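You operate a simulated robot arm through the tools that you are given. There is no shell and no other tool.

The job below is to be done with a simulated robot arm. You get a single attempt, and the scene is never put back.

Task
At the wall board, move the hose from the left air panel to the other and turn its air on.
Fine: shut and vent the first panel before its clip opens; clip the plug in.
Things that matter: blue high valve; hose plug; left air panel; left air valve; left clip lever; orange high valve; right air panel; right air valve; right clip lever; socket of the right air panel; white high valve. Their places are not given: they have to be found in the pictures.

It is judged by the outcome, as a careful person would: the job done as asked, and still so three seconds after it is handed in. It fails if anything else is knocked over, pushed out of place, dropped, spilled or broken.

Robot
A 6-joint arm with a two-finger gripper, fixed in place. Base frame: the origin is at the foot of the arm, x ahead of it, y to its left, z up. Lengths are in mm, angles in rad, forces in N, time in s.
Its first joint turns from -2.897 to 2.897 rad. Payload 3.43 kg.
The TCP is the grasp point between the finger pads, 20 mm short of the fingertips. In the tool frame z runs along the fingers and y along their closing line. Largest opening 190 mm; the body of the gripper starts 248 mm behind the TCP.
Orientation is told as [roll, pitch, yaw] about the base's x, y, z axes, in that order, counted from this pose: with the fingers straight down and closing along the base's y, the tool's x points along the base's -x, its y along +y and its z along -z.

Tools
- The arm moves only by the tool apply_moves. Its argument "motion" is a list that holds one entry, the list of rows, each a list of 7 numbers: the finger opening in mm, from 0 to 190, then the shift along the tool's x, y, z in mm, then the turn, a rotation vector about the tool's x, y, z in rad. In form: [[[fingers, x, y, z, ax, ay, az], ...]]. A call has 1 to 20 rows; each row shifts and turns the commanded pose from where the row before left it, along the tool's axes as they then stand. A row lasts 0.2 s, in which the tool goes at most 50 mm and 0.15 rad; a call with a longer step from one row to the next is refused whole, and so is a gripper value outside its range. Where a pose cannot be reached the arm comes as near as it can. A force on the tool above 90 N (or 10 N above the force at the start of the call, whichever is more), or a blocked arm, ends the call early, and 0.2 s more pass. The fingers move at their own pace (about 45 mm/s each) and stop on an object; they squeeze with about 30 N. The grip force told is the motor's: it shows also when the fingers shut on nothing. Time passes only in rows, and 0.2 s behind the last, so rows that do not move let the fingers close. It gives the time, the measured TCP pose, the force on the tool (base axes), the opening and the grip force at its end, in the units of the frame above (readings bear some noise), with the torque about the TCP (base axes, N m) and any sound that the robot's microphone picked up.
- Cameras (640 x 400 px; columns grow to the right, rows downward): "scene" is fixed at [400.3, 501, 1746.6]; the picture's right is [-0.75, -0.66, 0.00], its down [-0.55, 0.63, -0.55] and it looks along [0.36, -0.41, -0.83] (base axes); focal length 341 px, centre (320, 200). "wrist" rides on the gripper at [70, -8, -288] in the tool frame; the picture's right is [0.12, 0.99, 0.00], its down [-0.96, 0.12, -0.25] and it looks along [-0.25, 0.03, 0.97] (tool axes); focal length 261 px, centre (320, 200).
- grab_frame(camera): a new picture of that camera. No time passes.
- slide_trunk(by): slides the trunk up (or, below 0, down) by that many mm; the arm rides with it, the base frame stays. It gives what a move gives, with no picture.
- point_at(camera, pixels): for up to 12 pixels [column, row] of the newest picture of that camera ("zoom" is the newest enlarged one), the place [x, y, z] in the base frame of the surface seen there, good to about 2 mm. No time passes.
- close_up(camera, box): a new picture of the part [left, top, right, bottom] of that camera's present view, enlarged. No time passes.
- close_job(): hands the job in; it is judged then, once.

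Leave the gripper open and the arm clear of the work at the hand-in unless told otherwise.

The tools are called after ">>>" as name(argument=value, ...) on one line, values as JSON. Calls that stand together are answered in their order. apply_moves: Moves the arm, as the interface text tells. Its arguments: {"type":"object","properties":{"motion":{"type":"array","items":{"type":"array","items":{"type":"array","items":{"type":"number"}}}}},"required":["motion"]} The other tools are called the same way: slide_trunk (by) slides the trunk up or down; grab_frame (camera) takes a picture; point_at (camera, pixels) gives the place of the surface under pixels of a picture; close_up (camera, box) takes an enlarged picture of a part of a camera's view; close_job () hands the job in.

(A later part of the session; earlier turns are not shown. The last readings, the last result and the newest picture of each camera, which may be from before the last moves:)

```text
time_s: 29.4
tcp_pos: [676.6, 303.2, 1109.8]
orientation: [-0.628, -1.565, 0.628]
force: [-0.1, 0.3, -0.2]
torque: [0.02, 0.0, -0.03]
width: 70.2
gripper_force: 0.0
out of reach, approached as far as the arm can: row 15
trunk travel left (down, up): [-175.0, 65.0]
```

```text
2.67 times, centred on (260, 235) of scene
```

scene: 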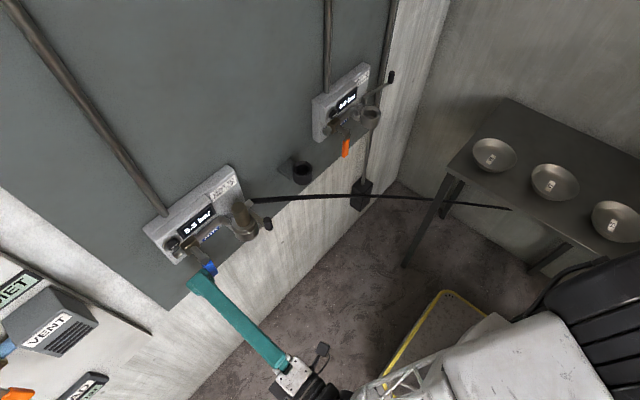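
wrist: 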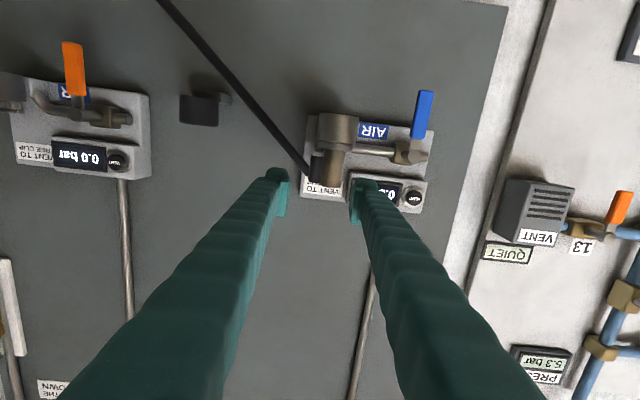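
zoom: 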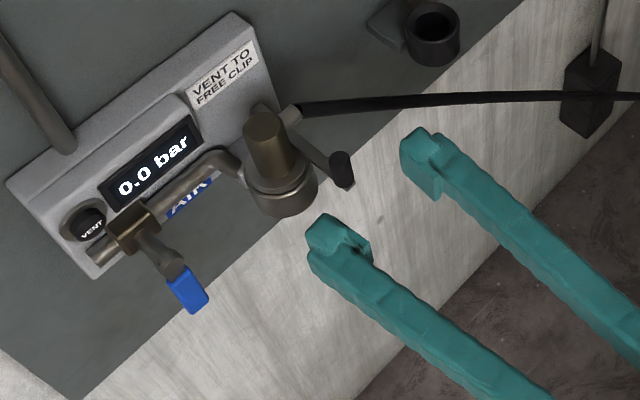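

The arm came close to a reach limit there, but forward should be fine. I advance so the pads surround the knob.

>>> apply_moves(motion=[[[70, 5, -3, 20, 0, 0, 0], [70, 5, -2, 15, 0, 0, 0], [70, 2, -2, 15, 0, 0, 0], [70, 0, 0, 0, 0, 0, 0]]])

>>> close_up(camera="scene", box=[180, 160, 340, 310])

>>> close_up(camera="wrist", box=[220, 70, 430, 220])

```text
time_s: 30.4
tcp_pos: [727.4, 298.6, 1096.7]
orientation: [-1.29, -1.567, 1.292]
force: [0.6, 0.4, -0.4]
torque: [-0.01, 0.01, -0.02]
width: 69.8
gripper_force: 0.1
trunk travel left (down, up): [-175.0, 65.0]
```

```text
2.67 times, centred on (260, 235) of scene
```

zoom: 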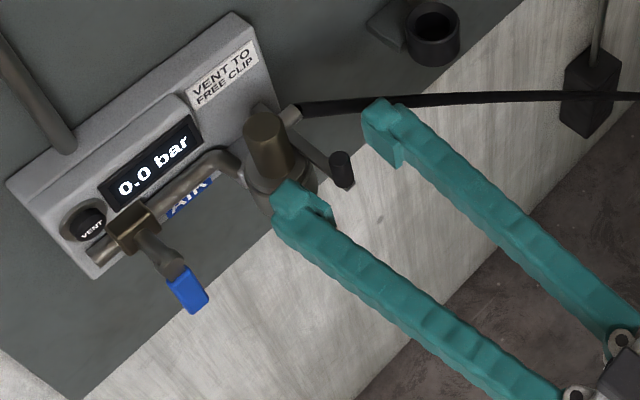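

```text
2.67 times, centred on (325, 145) of wrist
```

zoom: 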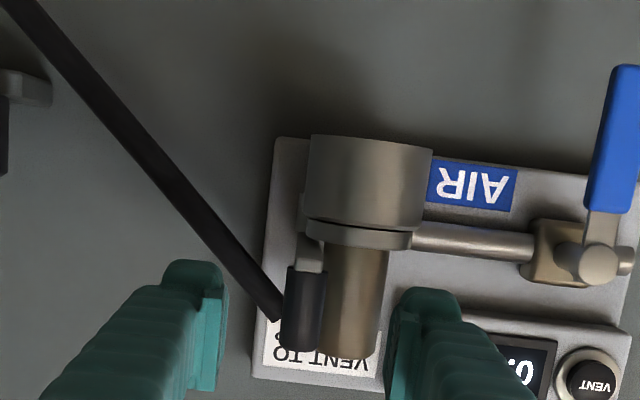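

The knob is between the pads. Closing on it.

>>> apply_moves(motion=[[[15, 0, 0, 0, 0, 0, 0], [10, 0, 0, 0, 0, 0, 0], [10, 0, 0, 0, 0, 0, 0], [10, 0, 0, 0, 0, 0, 0], [10, 0, 0, 0, 0, 0, 0]]])

>>> close_up(camera="scene", box=[180, 160, 340, 310])

```text
time_s: 31.6
tcp_pos: [728.4, 295.5, 1097.9]
orientation: [-0.894, -1.568, 0.895]
force: [3.4, -27.0, -0.9]
torque: [-0.14, -0.19, -0.13]
width: 16.7
gripper_force: 43.6
trunk travel left (down, up): [-175.0, 65.0]
```

```text
2.67 times, centred on (260, 235) of scene
```

zoom: 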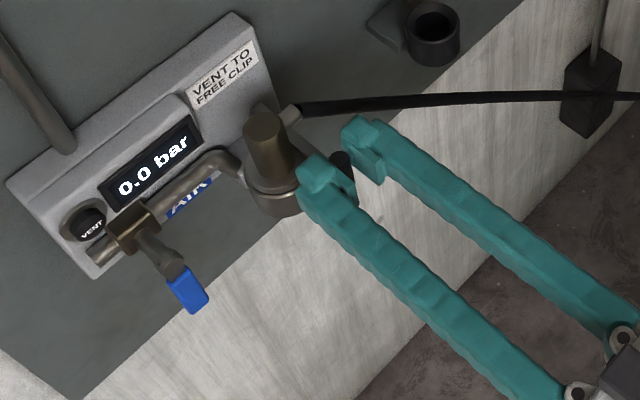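

Gripped (16.7 mm). Now I swing the knob along the arc about its pivot (~845, 297), toward −y first; I do about 30° and look, minding the hose.

>>> apply_moves(motion=[[[10, 0, -9.5, 0.5, 0, 0, 0], [10, 0, -9.4, 1.2, 0, 0, 0], [10, 0, -9.3, 2.1, 0, 0, 0], [10, 0, -9.1, 2.8, 0, 0, 0], [10, 0, -8.8, 3.6, 0, 0, 0], [10, 0, -8.4, 4.4, 0, 0, 0], [10, 0, 0, 0, 0, 0, 0]]])

>>> close_up(camera="scene", box=[180, 160, 340, 310])

>>> close_up(camera="wrist", box=[220, 70, 430, 220])

```text
time_s: 33.2
tcp_pos: [746.2, 248.8, 1103.0]
orientation: [-0.514, -1.562, 0.513]
force: [-21.0, -10.7, -33.2]
torque: [-0.04, 0.21, -0.02]
width: 13.7
gripper_force: 45.1
out of reach, approached as far as the arm can: row 4, 6
trunk travel left (down, up): [-175.0, 65.0]
```

```text
2.67 times, centred on (260, 235) of scene
```

zoom: 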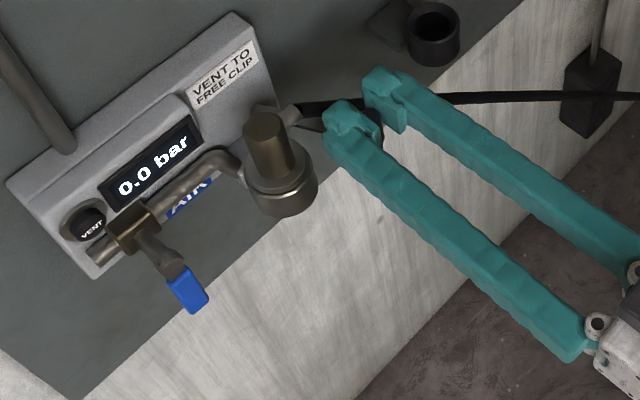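

```text
2.67 times, centred on (325, 145) of wrist
```

zoom: 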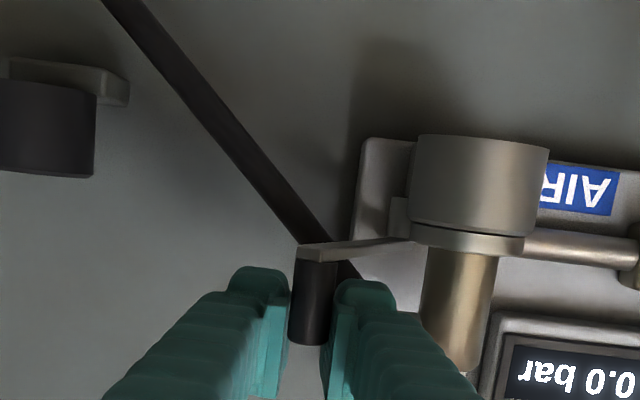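

The lever has swung about 28° and the hose is unharmed, but the arm is at its reach limit here (too folded at this height). I'll let go of the knob, back off and rise, then lower the trunk so the arm works more comfortably.

>>> apply_moves(motion=[[[30, 0, 0, 0, 0, 0, 0], [60, 0, 0, 0, 0, 0, 0], [70, 0, 0, 0, 0, 0, 0], [70, -10, 0, -20, 0, 0, 0], [70, -20, 0, -15, 0, 0, 0], [70, -30, 0, -15, 0, 0, 0], [70, -40, 0, -10, 0, 0, 0], [70, -40, 0, 0, 0, 0, 0], [70, -30, 0, 0, 0, 0, 0], [70, 0, 0, 0, 0, 0, 0]]])

>>> close_up(camera="scene", box=[180, 120, 380, 310])

```text
time_s: 35.4
tcp_pos: [688.3, 249.8, 1276.8]
orientation: [-1.278, -1.568, 1.281]
force: [0.1, 0.1, 0.0]
torque: [-0.01, 0.02, 0.0]
width: 70.0
gripper_force: 0.0
out of reach, approached as far as the arm can: row 4
trunk travel left (down, up): [-175.0, 65.0]
```

```text
2.11 times, centred on (280, 215) of scene
```

zoom: 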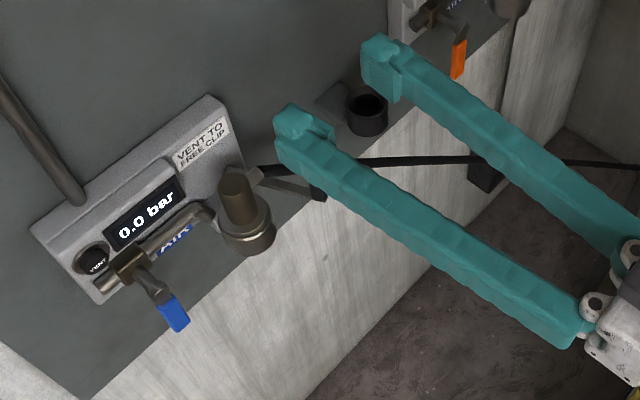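

Clear of the lever, which stays partly swung. Now I lower the trunk by 140 mm; the fingers will come to about z 1137, in front of everything (tip x ≈ 708).

>>> slide_trunk(by=-140)

>>> grab_frame(camera="scene")

>>> grab_frame(camera="wrist")

```text
time_s: 37.1
tcp_pos: [688.7, 250.9, 1137.0]
orientation: [-1.264, -1.569, 1.267]
force: [0.0, 0.1, -0.8]
torque: [0.03, 0.01, -0.02]
width: 70.1
gripper_force: 0.0
trunk travel left (down, up): [-35.0, 205.0]
```

```text
taken
```

scene: 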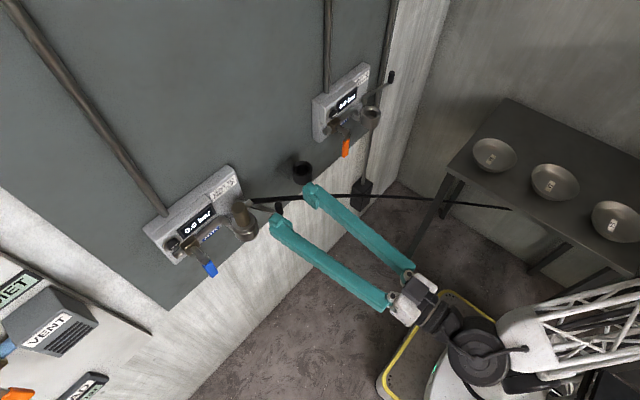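

```text
taken
```

wrist: 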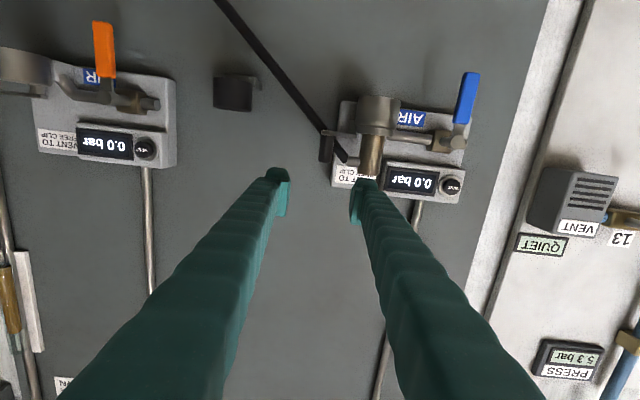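

>>> close_up(camera="wrist", box=[200, 70, 410, 220])

```text
2.67 times, centred on (305, 145) of wrist
```

zoom: 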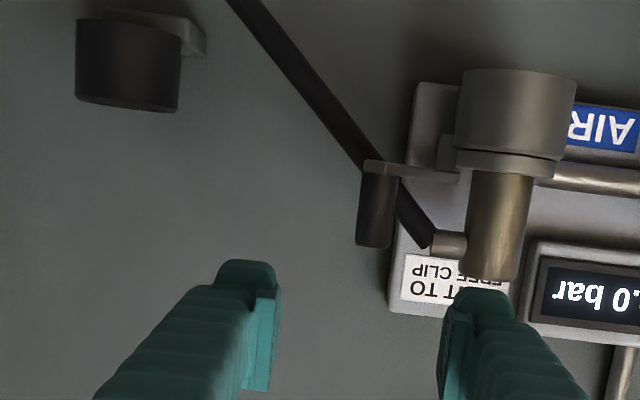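

>>> point_at(camera="zoom", pixels=[[375, 200], [375, 235], [365, 205], [390, 200], [378, 168], [410, 172], [450, 175], [435, 237], [415, 220], [350, 130], [300, 70], [498, 230]])

```text
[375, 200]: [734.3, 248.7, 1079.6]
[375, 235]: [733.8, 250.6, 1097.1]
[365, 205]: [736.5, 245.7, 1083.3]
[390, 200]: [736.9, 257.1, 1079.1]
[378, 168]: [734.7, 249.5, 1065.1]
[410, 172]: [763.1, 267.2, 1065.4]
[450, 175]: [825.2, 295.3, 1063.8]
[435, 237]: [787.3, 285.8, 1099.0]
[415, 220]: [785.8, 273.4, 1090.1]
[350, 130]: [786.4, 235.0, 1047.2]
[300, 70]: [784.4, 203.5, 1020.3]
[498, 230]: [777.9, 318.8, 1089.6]
```

Knob is now at about (742, 251, 1068–1103). I lower to z≈1095, advance, and grip it.

>>> apply_moves(motion=[[[70, 21, 0, 0, 0, 0, 0], [70, 21, 0, 0, 0, 0, 0], [70, 0, 0, 25, 0, 0, 0], [70, 0, 0, 23, 0, 0, 0], [40, 0, 0, 0, 0, 0, 0], [10, 0, 0, 0, 0, 0, 0], [10, 0, 0, 0, 0, 0, 0], [10, 0, 0, 0, 0, 0, 0], [10, 0, 0, 0, 0, 0, 0]]])

>>> close_up(camera="wrist", box=[200, 70, 410, 220])

```text
time_s: 39.1
tcp_pos: [734.8, 248.4, 1093.7]
orientation: [-1.301, -1.569, 1.302]
force: [1.8, 0.8, 0.2]
torque: [0.07, -0.03, -0.06]
width: 16.8
gripper_force: 45.0
trunk travel left (down, up): [-35.0, 205.0]
```

```text
2.67 times, centred on (305, 145) of wrist
```

zoom: 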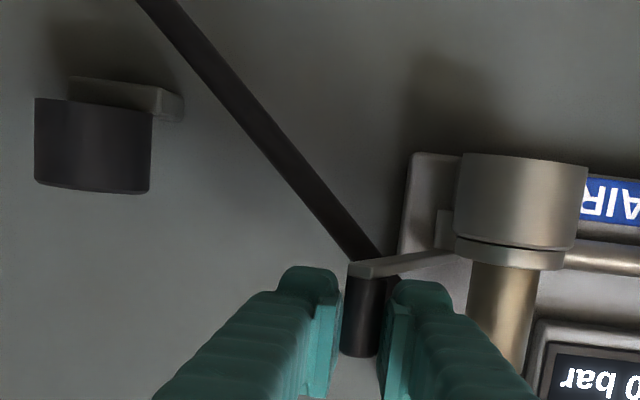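

Gripped well and no reach warning now. I continue the swing half the remaining arc.

>>> apply_moves(motion=[[[10, 0, -13.6, 7.2, 0, 0, 0], [10, 0, -12.4, 9.0, 0, 0, 0], [10, 0, -11.0, 10.7, 0, 0, 0], [10, 0, -9.5, 12.1, 0, 0, 0], [10, 0, 0, 0, 0, 0, 0]]])

>>> close_up(camera="wrist", box=[200, 70, 410, 220])

>>> close_up(camera="scene", box=[180, 120, 380, 310])

```text
time_s: 40.3
tcp_pos: [774.6, 202.8, 1093.8]
orientation: [-1.17, -1.568, 1.173]
force: [0.3, -0.9, -1.6]
torque: [0.1, 0.09, -0.01]
width: 16.1
gripper_force: 44.6
trunk travel left (down, up): [-35.0, 205.0]
```

```text
2.67 times, centred on (305, 145) of wrist
```

zoom: 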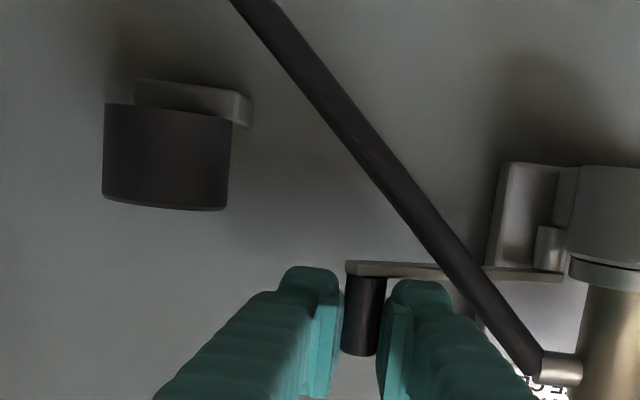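

```text
2.11 times, centred on (280, 215) of scene
```

zoom: 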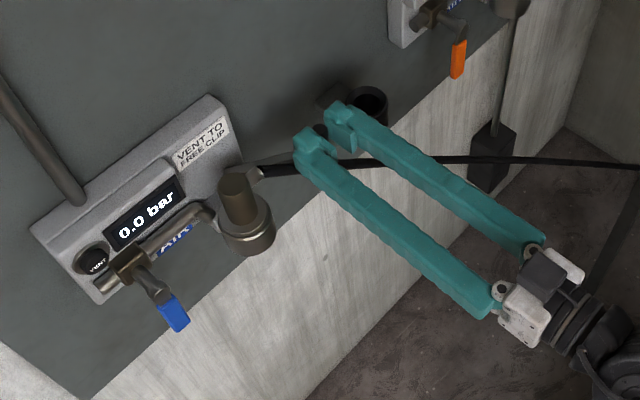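

The lever passes without disturbing the hose. Completing the swing to the open position.

>>> apply_moves(motion=[[[10, 0, -7.7, 13.3, 0, 0, 0], [10, 0, -5.7, 14.2, 0, 0, 0], [10, 0, -3.7, 14.9, 0, 0, 0], [10, 0, 0, 3, 0, 0, 0], [10, 0, 0, 0, 0, 0, 0]]])

>>> close_up(camera="wrist", box=[200, 70, 410, 220])

>>> close_up(camera="scene", box=[180, 120, 380, 310])

```text
time_s: 41.5
tcp_pos: [821.9, 190.6, 1096.8]
orientation: [-1.545, -1.565, 1.555]
force: [4.1, 50.3, 5.4]
torque: [0.47, 0.37, 0.14]
width: 14.0
gripper_force: 44.8
trunk travel left (down, up): [-35.0, 205.0]
```

```text
2.67 times, centred on (305, 145) of wrist
```

zoom: 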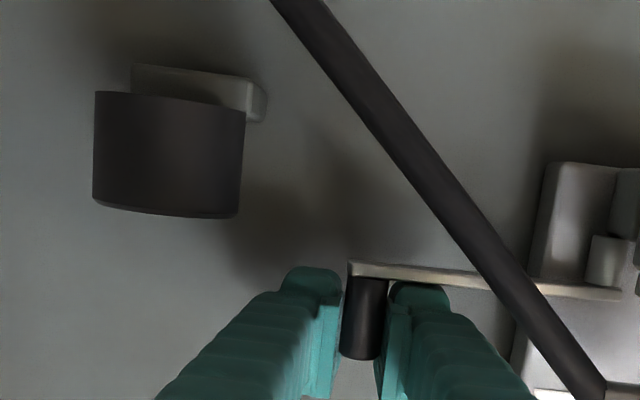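

```text
2.11 times, centred on (280, 215) of scene
```

zoom: 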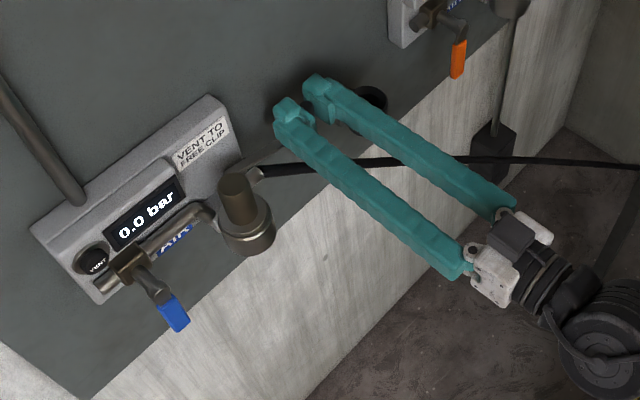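

The lever is at its stop in the open position. I release, back straight out, and check.

>>> apply_moves(motion=[[[30, 0, 0, 0, 0, 0, 0], [60, 0, 0, 0, 0, 0, 0], [60, 0, 0, 0, 0, 0, 0], [60, 0, 0, -35, 0, 0, 0], [60, 0, 0, -35, 0, 0, 0], [60, -20, 0, -35, 0, 0, 0], [60, -40, 0, -35, 0, 0, 0], [60, -40, 0, -20, 0, 0, 0], [60, 0, 0, 0, 0, 0, 0]]])

>>> close_up(camera="wrist", box=[200, 20, 480, 200])

>>> close_up(camera="scene", box=[180, 120, 380, 310])

```text
refused: row 7 steps farther than a row can; nothing moved
```

```text
2.22 times, centred on (340, 110) of wrist
```

zoom: 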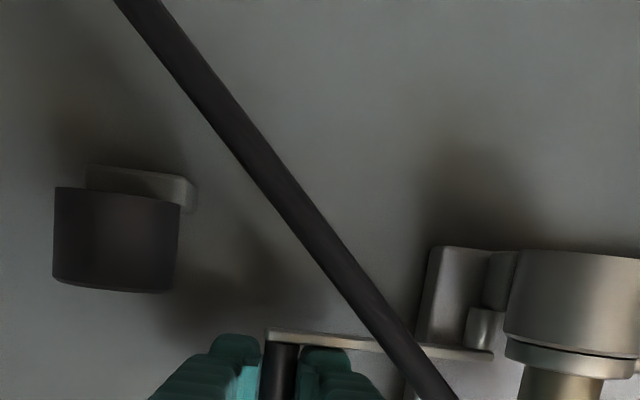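

```text
2.11 times, centred on (280, 215) of scene
```

zoom: 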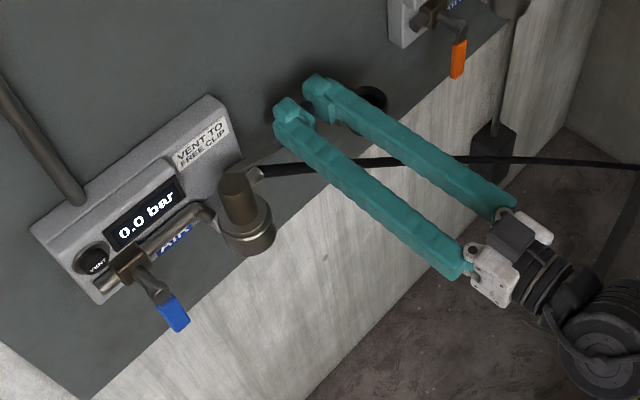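

One step was too long; I resend it with shorter steps.

>>> apply_moves(motion=[[[30, 0, 0, 0, 0, 0, 0], [60, 0, 0, 0, 0, 0, 0], [60, 0, 0, 0, 0, 0, 0], [60, 0, 0, -35, 0, 0, 0], [60, 0, 0, -35, 0, 0, 0], [60, -20, 0, -35, 0, 0, 0], [60, -35, 0, -30, 0, 0, 0], [60, -40, 0, -20, 0, 0, 0], [60, 0, 0, 0, 0, 0, 0]]])

>>> close_up(camera="wrist", box=[200, 20, 480, 200])

>>> close_up(camera="scene", box=[180, 120, 380, 310])

```text
time_s: 43.5
tcp_pos: [663.8, 185.8, 1189.4]
orientation: [-1.16, -1.566, 1.161]
force: [0.5, -0.8, 0.6]
torque: [-0.01, -0.03, 0.01]
width: 60.1
gripper_force: 0.0
trunk travel left (down, up): [-35.0, 205.0]
```

```text
2.22 times, centred on (340, 110) of wrist
```

zoom: 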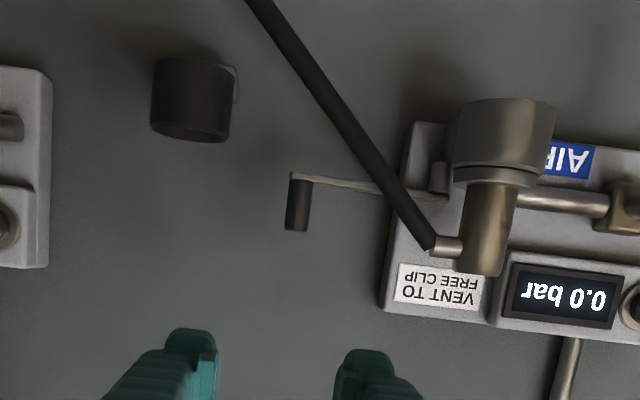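

```text
2.11 times, centred on (280, 215) of scene
```

zoom: 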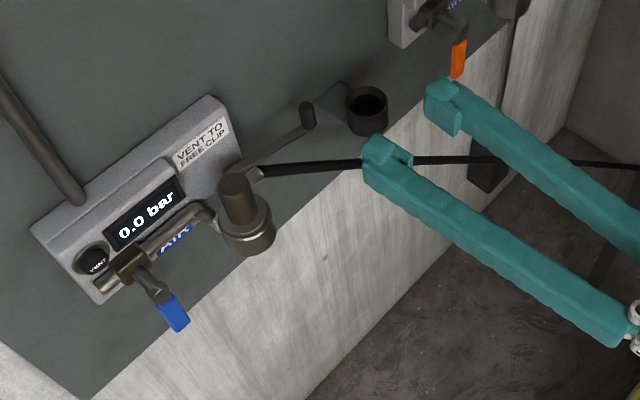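

The left lever now matches the open right one. For the plug I'll come in horizontally from the left-front, yawed about 57° so the fingers straddle it without touching the hose nipple (which faces −y). First yaw and move left at a safe height.

>>> apply_moves(motion=[[[60, 0, 0, 0, 0.143, 0, 0], [60, 0, 0, 0, 0.143, 0, 0], [60, 0, 0, 0, 0.143, 0, 0], [60, 0, 0, 0, 0.143, 0, 0], [60, 0, 0, 0, 0.143, 0, 0], [60, 0, 0, 0, 0.143, 0, 0], [60, 0, 0, 0, 0.142, 0, 0], [60, 0, 30.7, -33.5, 0, 0, 0], [60, 0, 30.7, -33.5, 0, 0, 0], [60, 0, 30.7, -33.5, 0, 0, 0], [60, 0, 30.7, -33.5, 0, 0, 0], [60, 0, 30.7, -33.5, 0, 0, 0], [60, 0, 30.7, -33.5, 0, 0, 0], [60, 0, 0, 0, 0, 0, 0]]])

>>> grab_frame(camera="wrist")

>>> grab_frame(camera="scene")

```text
time_s: 46.5
tcp_pos: [740.0, 435.2, 1181.3]
orientation: [-0.676, -1.567, -0.296]
force: [-0.4, -0.3, -0.1]
torque: [-0.03, -0.04, 0.02]
width: 59.9
gripper_force: 0.1
out of reach, approached as far as the arm can: row 12, 13
trunk travel left (down, up): [-35.0, 205.0]
```

```text
taken
```

wrist: 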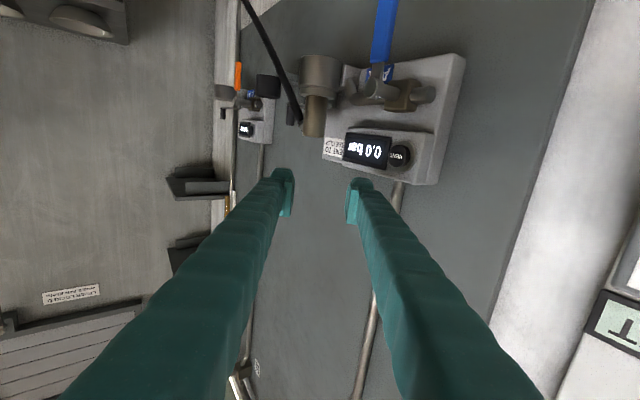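

```text
taken
```

scene: 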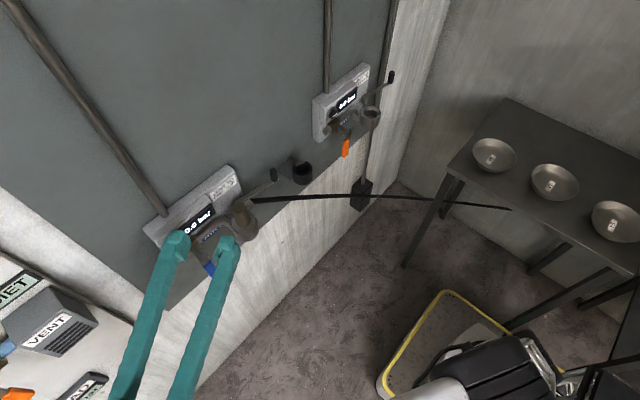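

The arm stopped slightly short of the standoff but is well placed. I shift to line up with the plug (796, 320) and descend to z≈1096 before advancing.

>>> apply_moves(motion=[[[60, 0, -14, 15, 0, 0, 0], [60, 28, 0, 0, 0, 0, 0], [60, 28, 0, 0, 0, 0, 0], [60, 29, 0, 0, 0, 0, 0], [60, 0, 0, 0, 0, 0, 0]]])

>>> grab_frame(camera="wrist")

>>> close_up(camera="scene", box=[140, 150, 300, 310])

```text
time_s: 47.7
tcp_pos: [736.9, 414.3, 1096.7]
orientation: [-2.32, -1.567, 1.322]
force: [-0.2, 0.6, 0.8]
torque: [-0.01, 0.03, -0.03]
width: 60.0
gripper_force: 0.0
trunk travel left (down, up): [-35.0, 205.0]
```

```text
taken
```

wrist: 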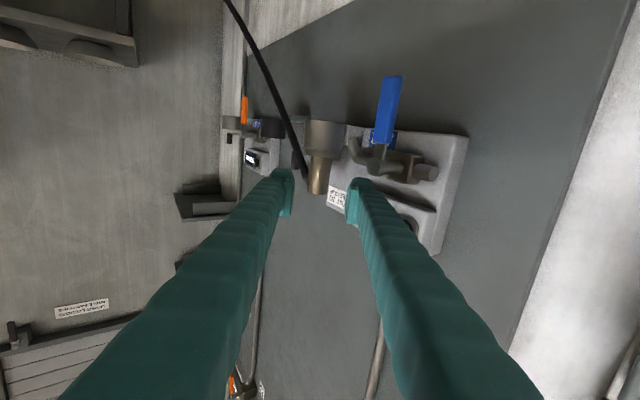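

```text
2.50 times, centred on (220, 230) of scene
```

zoom: 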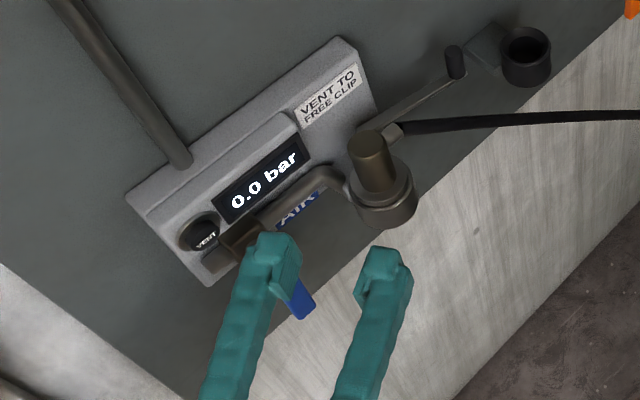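

>>> close_up(camera="wrist", box=[250, 90, 410, 220])

```text
3.08 times, centred on (330, 155) of wrist
```

zoom: 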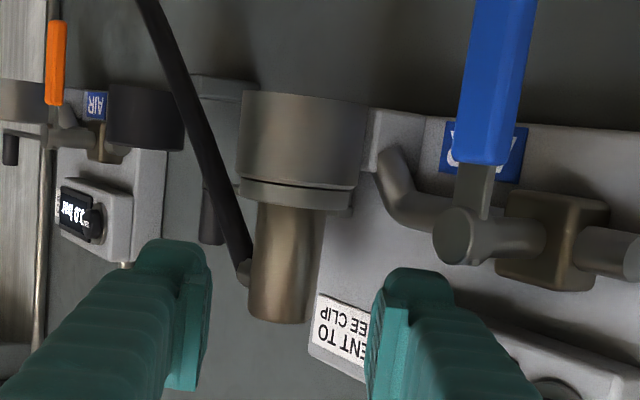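

>>> point_at(camera="zoom", pixels=[[258, 260], [285, 260], [312, 260], [285, 310], [285, 215], [245, 275], [240, 150], [300, 150], [360, 150], [300, 195], [270, 188], [230, 200]])

```text
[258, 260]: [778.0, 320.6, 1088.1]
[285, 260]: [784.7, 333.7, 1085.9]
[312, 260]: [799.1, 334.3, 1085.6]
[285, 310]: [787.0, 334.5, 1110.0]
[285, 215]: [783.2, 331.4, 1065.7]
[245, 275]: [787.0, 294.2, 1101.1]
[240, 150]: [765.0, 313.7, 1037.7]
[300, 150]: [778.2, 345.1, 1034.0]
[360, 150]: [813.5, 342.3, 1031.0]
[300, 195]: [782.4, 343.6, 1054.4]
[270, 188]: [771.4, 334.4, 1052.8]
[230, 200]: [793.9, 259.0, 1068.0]
```

Plug axis ≈ (794, 320), radius ≈15. I advance ~100 mm so it sits between the pads near the tips, then check before closing.

>>> apply_moves(motion=[[[60, 0, -3, 30, 0, 0, 0], [60, 0, 0, 30, 0, 0, 0], [60, 0, 0, 25, 0, 0, 0], [60, 0, 0, 15, 0, 0, 0], [60, 0, 0, 0, 0, 0, 0]]])

>>> close_up(camera="wrist", box=[230, 70, 430, 220])

>>> close_up(camera="scene", box=[140, 150, 300, 310])

```text
time_s: 48.8
tcp_pos: [796.1, 306.3, 1098.3]
orientation: [-2.006, -1.571, 0.983]
force: [-12.1, -18.9, -2.6]
torque: [0.46, 0.11, 0.08]
width: 49.5
gripper_force: 0.1
trunk travel left (down, up): [-35.0, 205.0]
stopped in row 5: the force on the tool passed its limit at 96 N (the readings are from after the stop); the commanded pose is now the measured one
```

```text
2.67 times, centred on (330, 145) of wrist
```

zoom: 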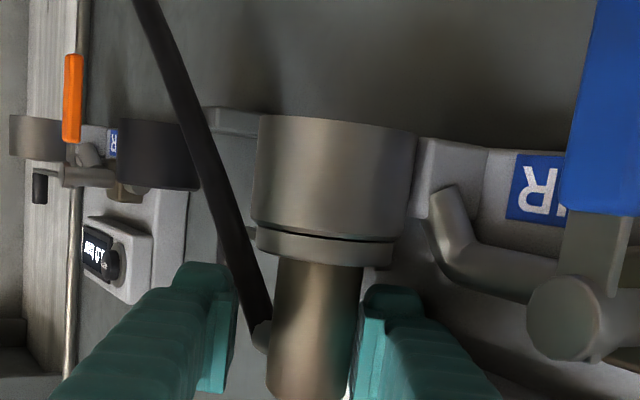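

```text
2.50 times, centred on (220, 230) of scene
```

zoom: 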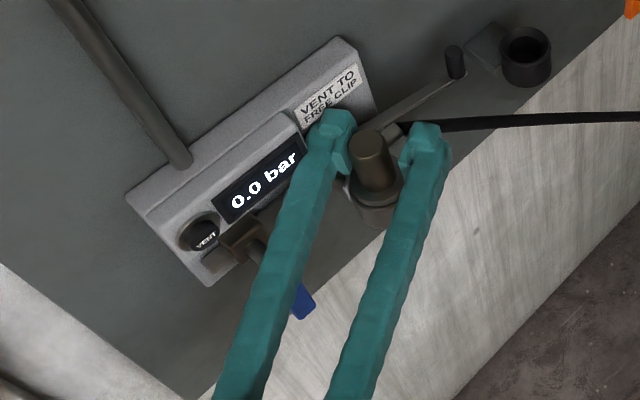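

The tool went about 20 mm deeper than intended and one fingertip touched the panel face; the force stop caught it. I back off 22 mm and re-centre.

>>> apply_moves(motion=[[[55, 0, 0, -12, 0, 0, 0], [55, 0, 5, -11, 0, 0, 0], [55, 0, 0, 0, 0, 0, 0], [55, 0, 0, 0, 0, 0, 0]]])

>>> close_up(camera="wrist", box=[230, 70, 430, 220])

>>> close_up(camera="scene", box=[140, 150, 300, 310])

```text
time_s: 49.8
tcp_pos: [780.9, 343.4, 1096.7]
orientation: [-2.661, -1.566, 1.655]
force: [-43.0, 25.1, -1.7]
torque: [-0.25, -0.16, 2.24]
width: 44.6
gripper_force: 0.1
trunk travel left (down, up): [-35.0, 205.0]
```

```text
2.67 times, centred on (330, 145) of wrist
```

zoom: 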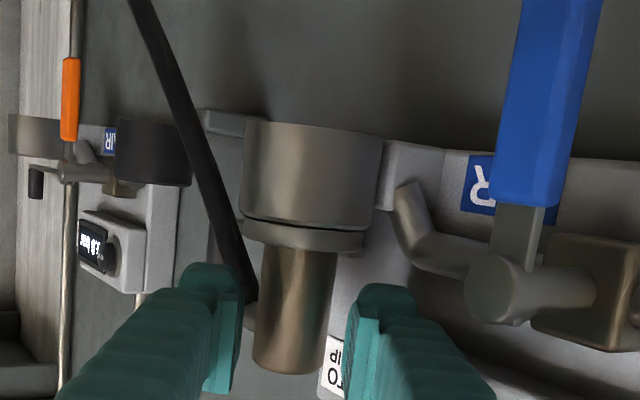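

```text
2.50 times, centred on (220, 230) of scene
```

zoom: 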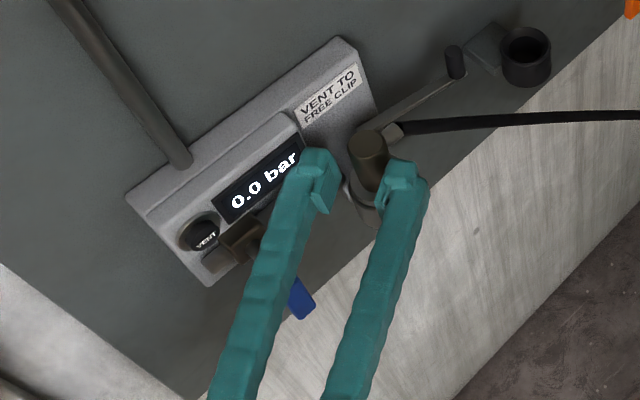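

Readings show a sideways load, so something isn't settled. I'll wait without moving and re-read.

>>> apply_moves(motion=[[[55, 0, 0, 0, 0, 0, 0], [55, 0, 0, 0, 0, 0, 0], [55, 0, 0, 0, 0, 0, 0]]])

>>> close_up(camera="wrist", box=[230, 70, 430, 220])

```text
time_s: 50.6
tcp_pos: [781.4, 344.0, 1096.3]
orientation: [-2.655, -1.568, 1.648]
force: [-40.1, 20.7, -1.2]
torque: [-0.19, -0.23, 1.9]
width: 43.9
gripper_force: 0.0
trunk travel left (down, up): [-35.0, 205.0]
```

```text
2.67 times, centred on (330, 145) of wrist
```

zoom: 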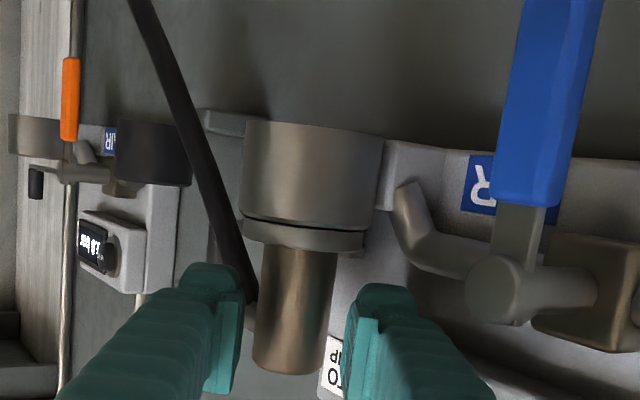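

The +c finger is rubbing the raised display housing because I'm opened too wide. The plug is only 30 mm, so I narrow to 40 mm, then advance about 16 mm.

>>> apply_moves(motion=[[[40, 0, 0, 0, 0, 0, 0], [40, 0, -2, 0, 0, 0, 0], [40, 0, 0, 0, 0, 0, 0]]])

>>> close_up(camera="wrist", box=[230, 70, 430, 220])

```text
time_s: 51.4
tcp_pos: [780.6, 341.8, 1096.5]
orientation: [-2.247, -1.567, 1.244]
force: [-0.6, 0.4, -0.7]
torque: [0.02, -0.04, 0.02]
width: 39.9
gripper_force: 0.1
trunk travel left (down, up): [-35.0, 205.0]
```

```text
2.67 times, centred on (330, 145) of wrist
```

zoom: 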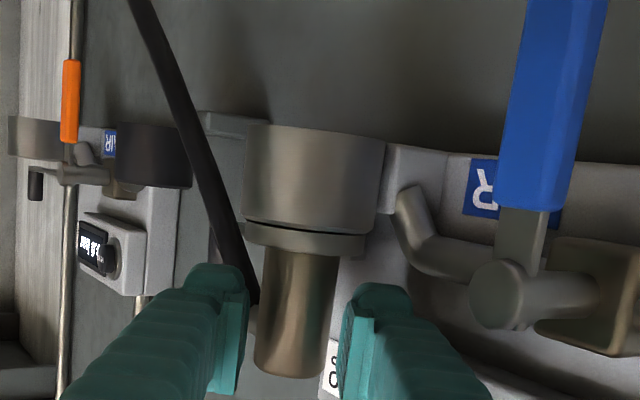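

Load is gone and the plug is centred. Advancing 15 mm.

>>> apply_moves(motion=[[[40, 0, 0, 5, 0, 0, 0], [40, 0, 0, 5, 0, 0, 0], [40, 0, 0, 5, 0, 0, 0], [40, 0, 0, 0, 0, 0, 0]]])

>>> close_up(camera="wrist", box=[230, 70, 430, 220])

>>> close_up(camera="scene", box=[180, 160, 300, 280])

```text
time_s: 52.4
tcp_pos: [789.0, 328.3, 1097.4]
orientation: [-2.326, -1.567, 1.32]
force: [-4.7, -12.0, 0.0]
torque: [0.18, -0.14, -0.29]
width: 34.1
gripper_force: 0.0
trunk travel left (down, up): [-35.0, 205.0]
```

```text
2.67 times, centred on (330, 145) of wrist
```

zoom: 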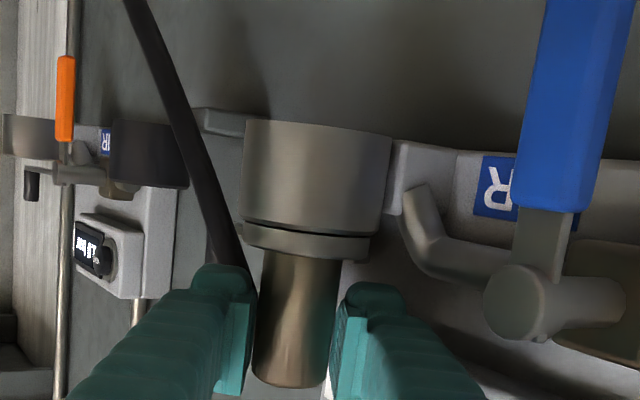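

```text
3.33 times, centred on (240, 220) of scene
```

zoom: 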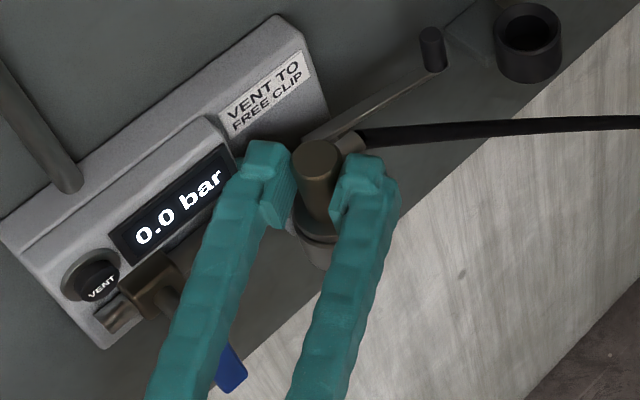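

The plug is between the pads near the tips. Closing on it.

>>> apply_moves(motion=[[[20, 0, 0, 0, 0, 0, 0], [20, 0, 0, 0, 0, 0, 0], [20, 0, 0, 0, 0, 0, 0], [20, 0, 0, 0, 0, 0, 0]]])

>>> close_up(camera="wrist", box=[230, 70, 430, 220])

>>> close_up(camera="scene", box=[180, 160, 300, 280])

```text
time_s: 53.4
tcp_pos: [789.1, 329.5, 1097.4]
orientation: [-2.415, -1.568, 1.409]
force: [-5.1, -2.2, 3.0]
torque: [0.15, -0.08, -0.02]
width: 32.3
gripper_force: 29.5
trunk travel left (down, up): [-35.0, 205.0]
```

```text
2.67 times, centred on (330, 145) of wrist
```

zoom: 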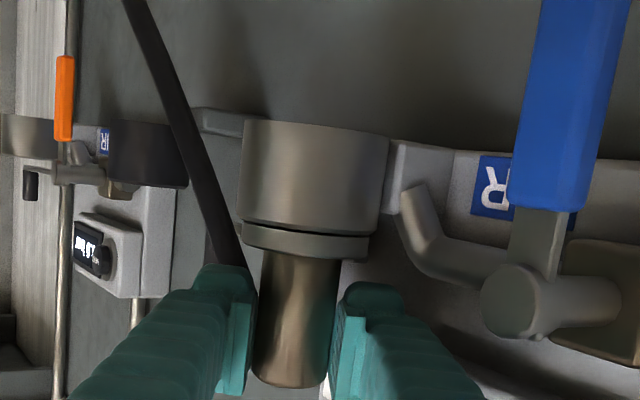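

```text
3.33 times, centred on (240, 220) of scene
```

zoom: 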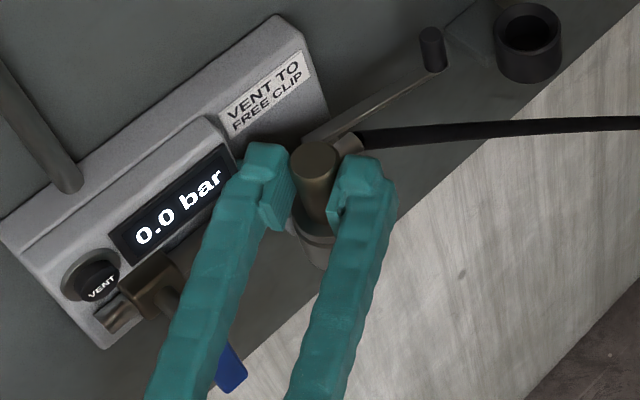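

Gripped at 32 mm. Lifting straight up in small steps.

>>> apply_moves(motion=[[[20, -6, 0, 0, 0, 0, 0], [20, -8, 0, 0, 0, 0, 0], [20, -10, 0, 0, 0, 0, 0], [20, -10, 0, 0, 0, 0, 0], [20, 0, 0, 0, 0, 0, 0]]])

>>> close_up(camera="wrist", box=[230, 70, 430, 220])

>>> close_up(camera="scene", box=[180, 160, 300, 280])

```text
time_s: 54.6
tcp_pos: [790.4, 328.6, 1129.5]
orientation: [-2.284, -1.566, 1.279]
force: [0.6, 0.1, -2.5]
torque: [0.05, 0.04, -0.05]
width: 32.5
gripper_force: 30.3
trunk travel left (down, up): [-35.0, 205.0]
```

```text
2.67 times, centred on (330, 145) of wrist
```

zoom: 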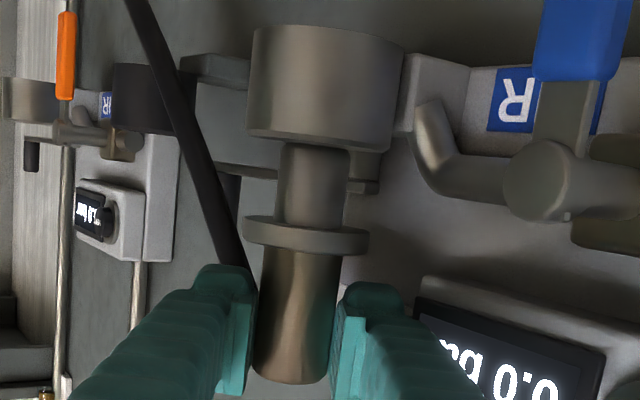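

```text
3.33 times, centred on (240, 220) of scene
```

zoom: 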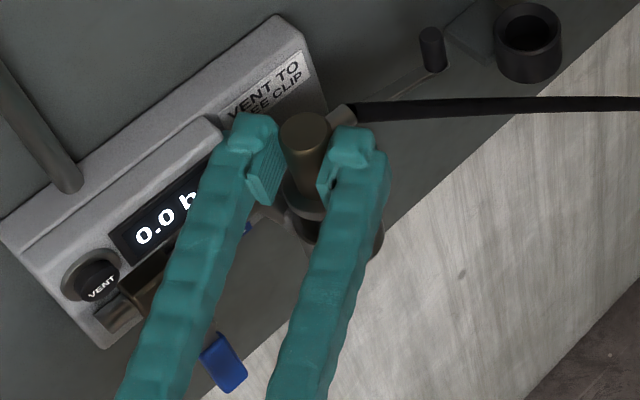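

The plug is sliding out cleanly. Lifting another 60 mm.

>>> apply_moves(motion=[[[20, -15, 0, 0, 0, 0, 0], [20, -15, 0, 0, 0, 0, 0], [20, -15, 0, 0, 0, 0, 0], [20, -15, 0, 0, 0, 0, 0], [20, 0, 0, 0, 0, 0, 0]]])

>>> close_up(camera="wrist", box=[230, 50, 430, 220])

>>> grab_frame(camera="scene")

```text
time_s: 55.8
tcp_pos: [789.6, 329.6, 1189.6]
orientation: [-2.321, -1.568, 1.313]
force: [0.0, -0.7, -2.4]
torque: [0.01, 0.03, 0.02]
width: 32.4
gripper_force: 29.7
trunk travel left (down, up): [-35.0, 205.0]
```

```text
2.35 times, centred on (330, 135) of wrist
```

zoom: 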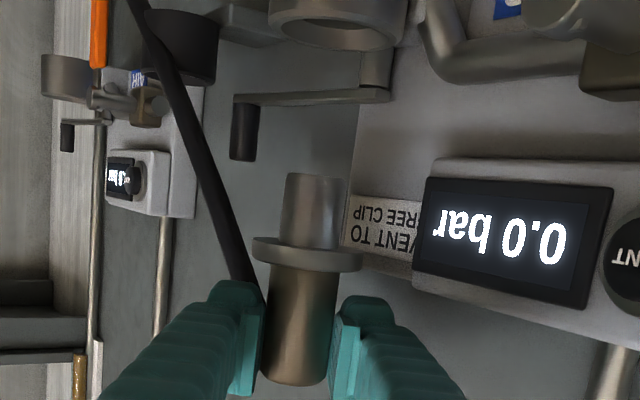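

```text
taken
```

scene: 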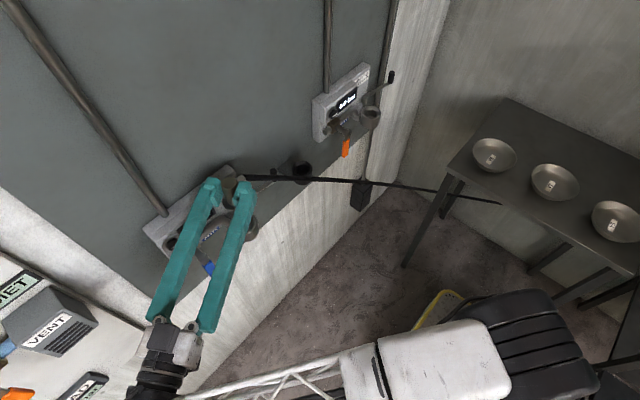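

The plug is free of the left socket. I'll measure the spigot and both sockets for the exact offset.

>>> point_at(camera="zoom", pixels=[[310, 180], [310, 230], [310, 255], [290, 210], [335, 210], [258, 250], [355, 262], [300, 300], [310, 375]])

>>> close_up(camera="scene", box=[340, 80, 400, 140])

```text
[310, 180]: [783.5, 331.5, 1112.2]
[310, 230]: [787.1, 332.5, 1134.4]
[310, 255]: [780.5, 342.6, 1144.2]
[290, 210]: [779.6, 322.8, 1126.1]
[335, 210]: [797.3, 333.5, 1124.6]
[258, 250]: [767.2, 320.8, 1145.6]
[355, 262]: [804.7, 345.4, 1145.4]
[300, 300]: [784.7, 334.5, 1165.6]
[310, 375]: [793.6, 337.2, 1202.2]
```

```text
6.67 times, centred on (370, 110) of scene
```

zoom: 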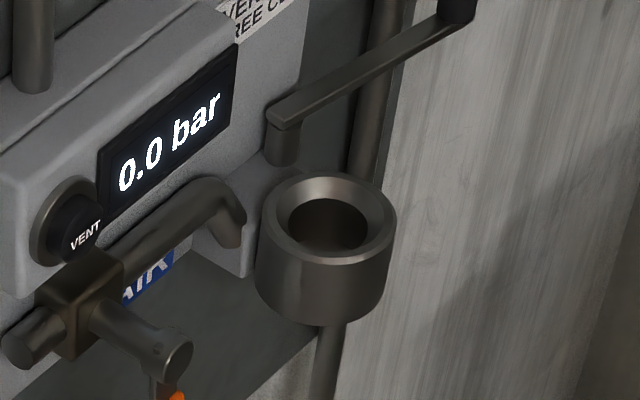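

>>> point_at(camera="zoom", pixels=[[328, 180], [270, 215], [388, 215], [300, 252], [362, 250], [330, 258], [290, 192], [370, 190], [262, 280], [320, 310], [385, 280], [160, 350]])

>>> close_up(camera="scene", box=[220, 180, 280, 260])

```text
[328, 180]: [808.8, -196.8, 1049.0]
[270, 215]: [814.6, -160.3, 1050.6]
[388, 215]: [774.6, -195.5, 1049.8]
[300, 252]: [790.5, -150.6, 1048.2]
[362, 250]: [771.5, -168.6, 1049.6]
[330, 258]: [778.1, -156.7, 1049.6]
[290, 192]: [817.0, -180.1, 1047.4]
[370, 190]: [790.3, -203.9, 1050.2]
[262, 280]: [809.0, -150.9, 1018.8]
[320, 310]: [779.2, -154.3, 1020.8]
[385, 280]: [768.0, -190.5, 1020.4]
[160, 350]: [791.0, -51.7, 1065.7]
```

```text
5.00 times, centred on (250, 220) of scene
```

zoom: 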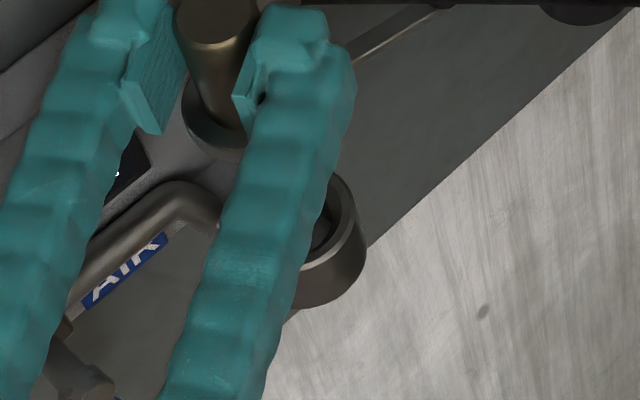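

Right socket centre ≈ (794, −177), rim z≈1049; plug axis now ≈ (794, 319.5), spigot bottom z≈1110. So I need Δy ≈ −496.5 at constant x. I carry it about half way first.

>>> apply_moves(motion=[[[20, 0, -12, 19, 0, 0, 0], [20, 0, -24.3, 38.1, 0, 0, 0], [20, 0, -24.3, 38.1, 0, 0, 0], [20, 0, -24.3, 38.1, 0, 0, 0], [20, 0, -24.3, 38.1, 0, 0, 0], [20, 0, 0, 0, 0, 0, 0]]])

>>> grab_frame(camera="scene")

>>> grab_frame(camera="wrist")

```text
time_s: 57.2
tcp_pos: [788.9, 126.3, 1191.3]
orientation: [-2.293, -1.568, 1.29]
force: [-0.3, -0.1, -2.5]
torque: [0.05, 0.0, 0.01]
width: 32.7
gripper_force: 30.5
trunk travel left (down, up): [-35.0, 205.0]
```

```text
taken
```

scene: 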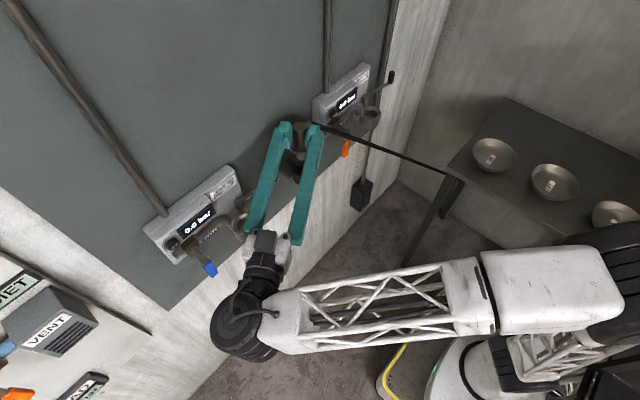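

```text
taken
```

wrist: 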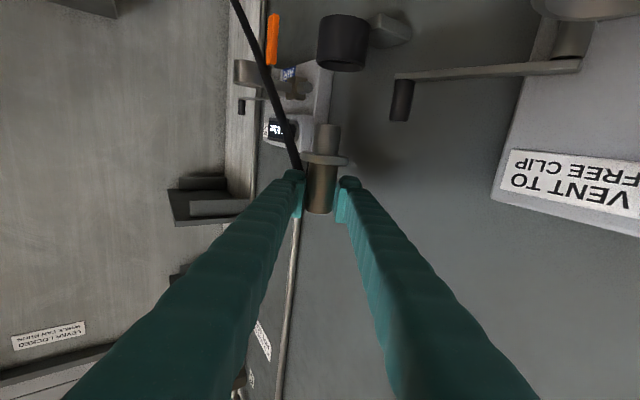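

Good. Continue toward the right panel, stopping ~60 mm short.

>>> apply_moves(motion=[[[20, 0, -24.3, 38.1, 0, 0, 0], [20, 0, -24.3, 38.1, 0, 0, 0], [20, 0, -24.3, 38.1, 0, 0, 0], [20, 0, -24.3, 38.1, 0, 0, 0], [20, 0, -24.3, 38.1, 0, 0, 0], [20, 0, 0, 0, 0, 0, 0]]])

>>> grab_frame(camera="scene")

>>> grab_frame(camera="wrist")

```text
time_s: 58.6
tcp_pos: [789.9, -99.1, 1189.9]
orientation: [-2.24, -1.568, 1.231]
force: [-0.4, 0.8, -1.7]
torque: [-0.02, 0.02, 0.0]
width: 32.1
gripper_force: 29.8
trunk travel left (down, up): [-35.0, 205.0]
```

```text
taken
```

scene: 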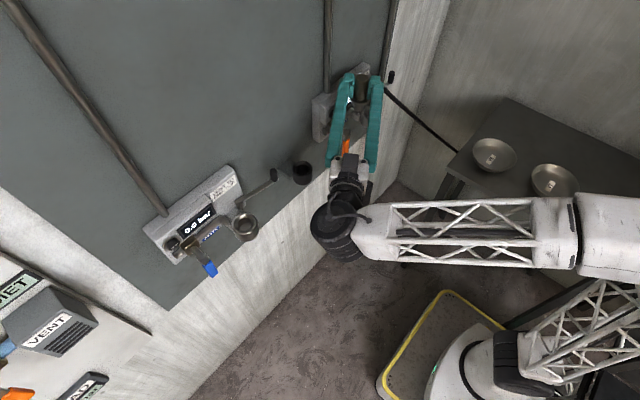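

```text
taken
```

wrist: 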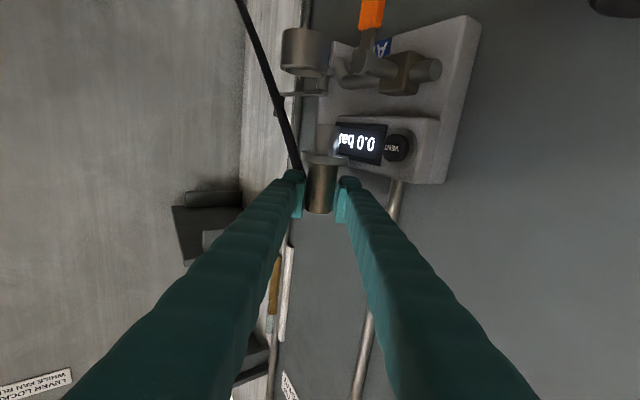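

The left socket is now visible. I'll measure its rim from the same camera for a consistent offset.

>>> close_up(camera="scene", box=[220, 200, 280, 260])

```text
6.67 times, centred on (250, 230) of scene
```

zoom: 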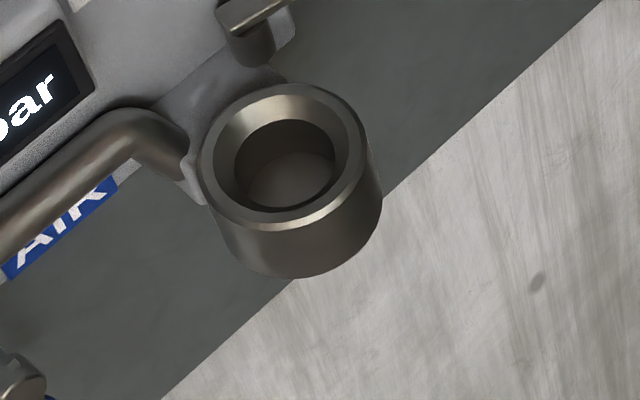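

>>> point_at(camera="zoom", pixels=[[290, 92], [230, 120], [209, 160], [230, 208], [290, 225], [340, 200], [358, 150], [340, 110], [290, 180], [245, 175], [215, 235], [300, 265]])

>>> close_up(camera="wrist", box=[230, 0, 450, 220])

```text
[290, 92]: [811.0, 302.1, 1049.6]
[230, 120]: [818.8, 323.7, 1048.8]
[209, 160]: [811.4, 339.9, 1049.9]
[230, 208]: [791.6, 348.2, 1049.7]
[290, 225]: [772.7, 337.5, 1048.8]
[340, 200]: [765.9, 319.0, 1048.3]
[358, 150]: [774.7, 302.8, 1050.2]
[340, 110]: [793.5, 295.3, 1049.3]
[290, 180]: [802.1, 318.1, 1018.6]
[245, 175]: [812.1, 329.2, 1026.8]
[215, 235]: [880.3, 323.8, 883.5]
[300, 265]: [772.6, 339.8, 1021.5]
```

```text
1.82 times, centred on (340, 110) of wrist
```

zoom: 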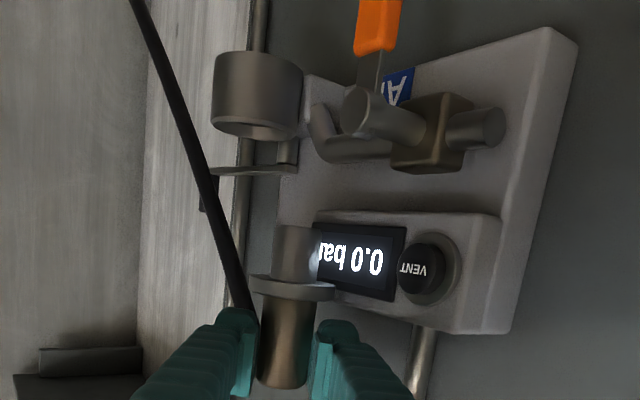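

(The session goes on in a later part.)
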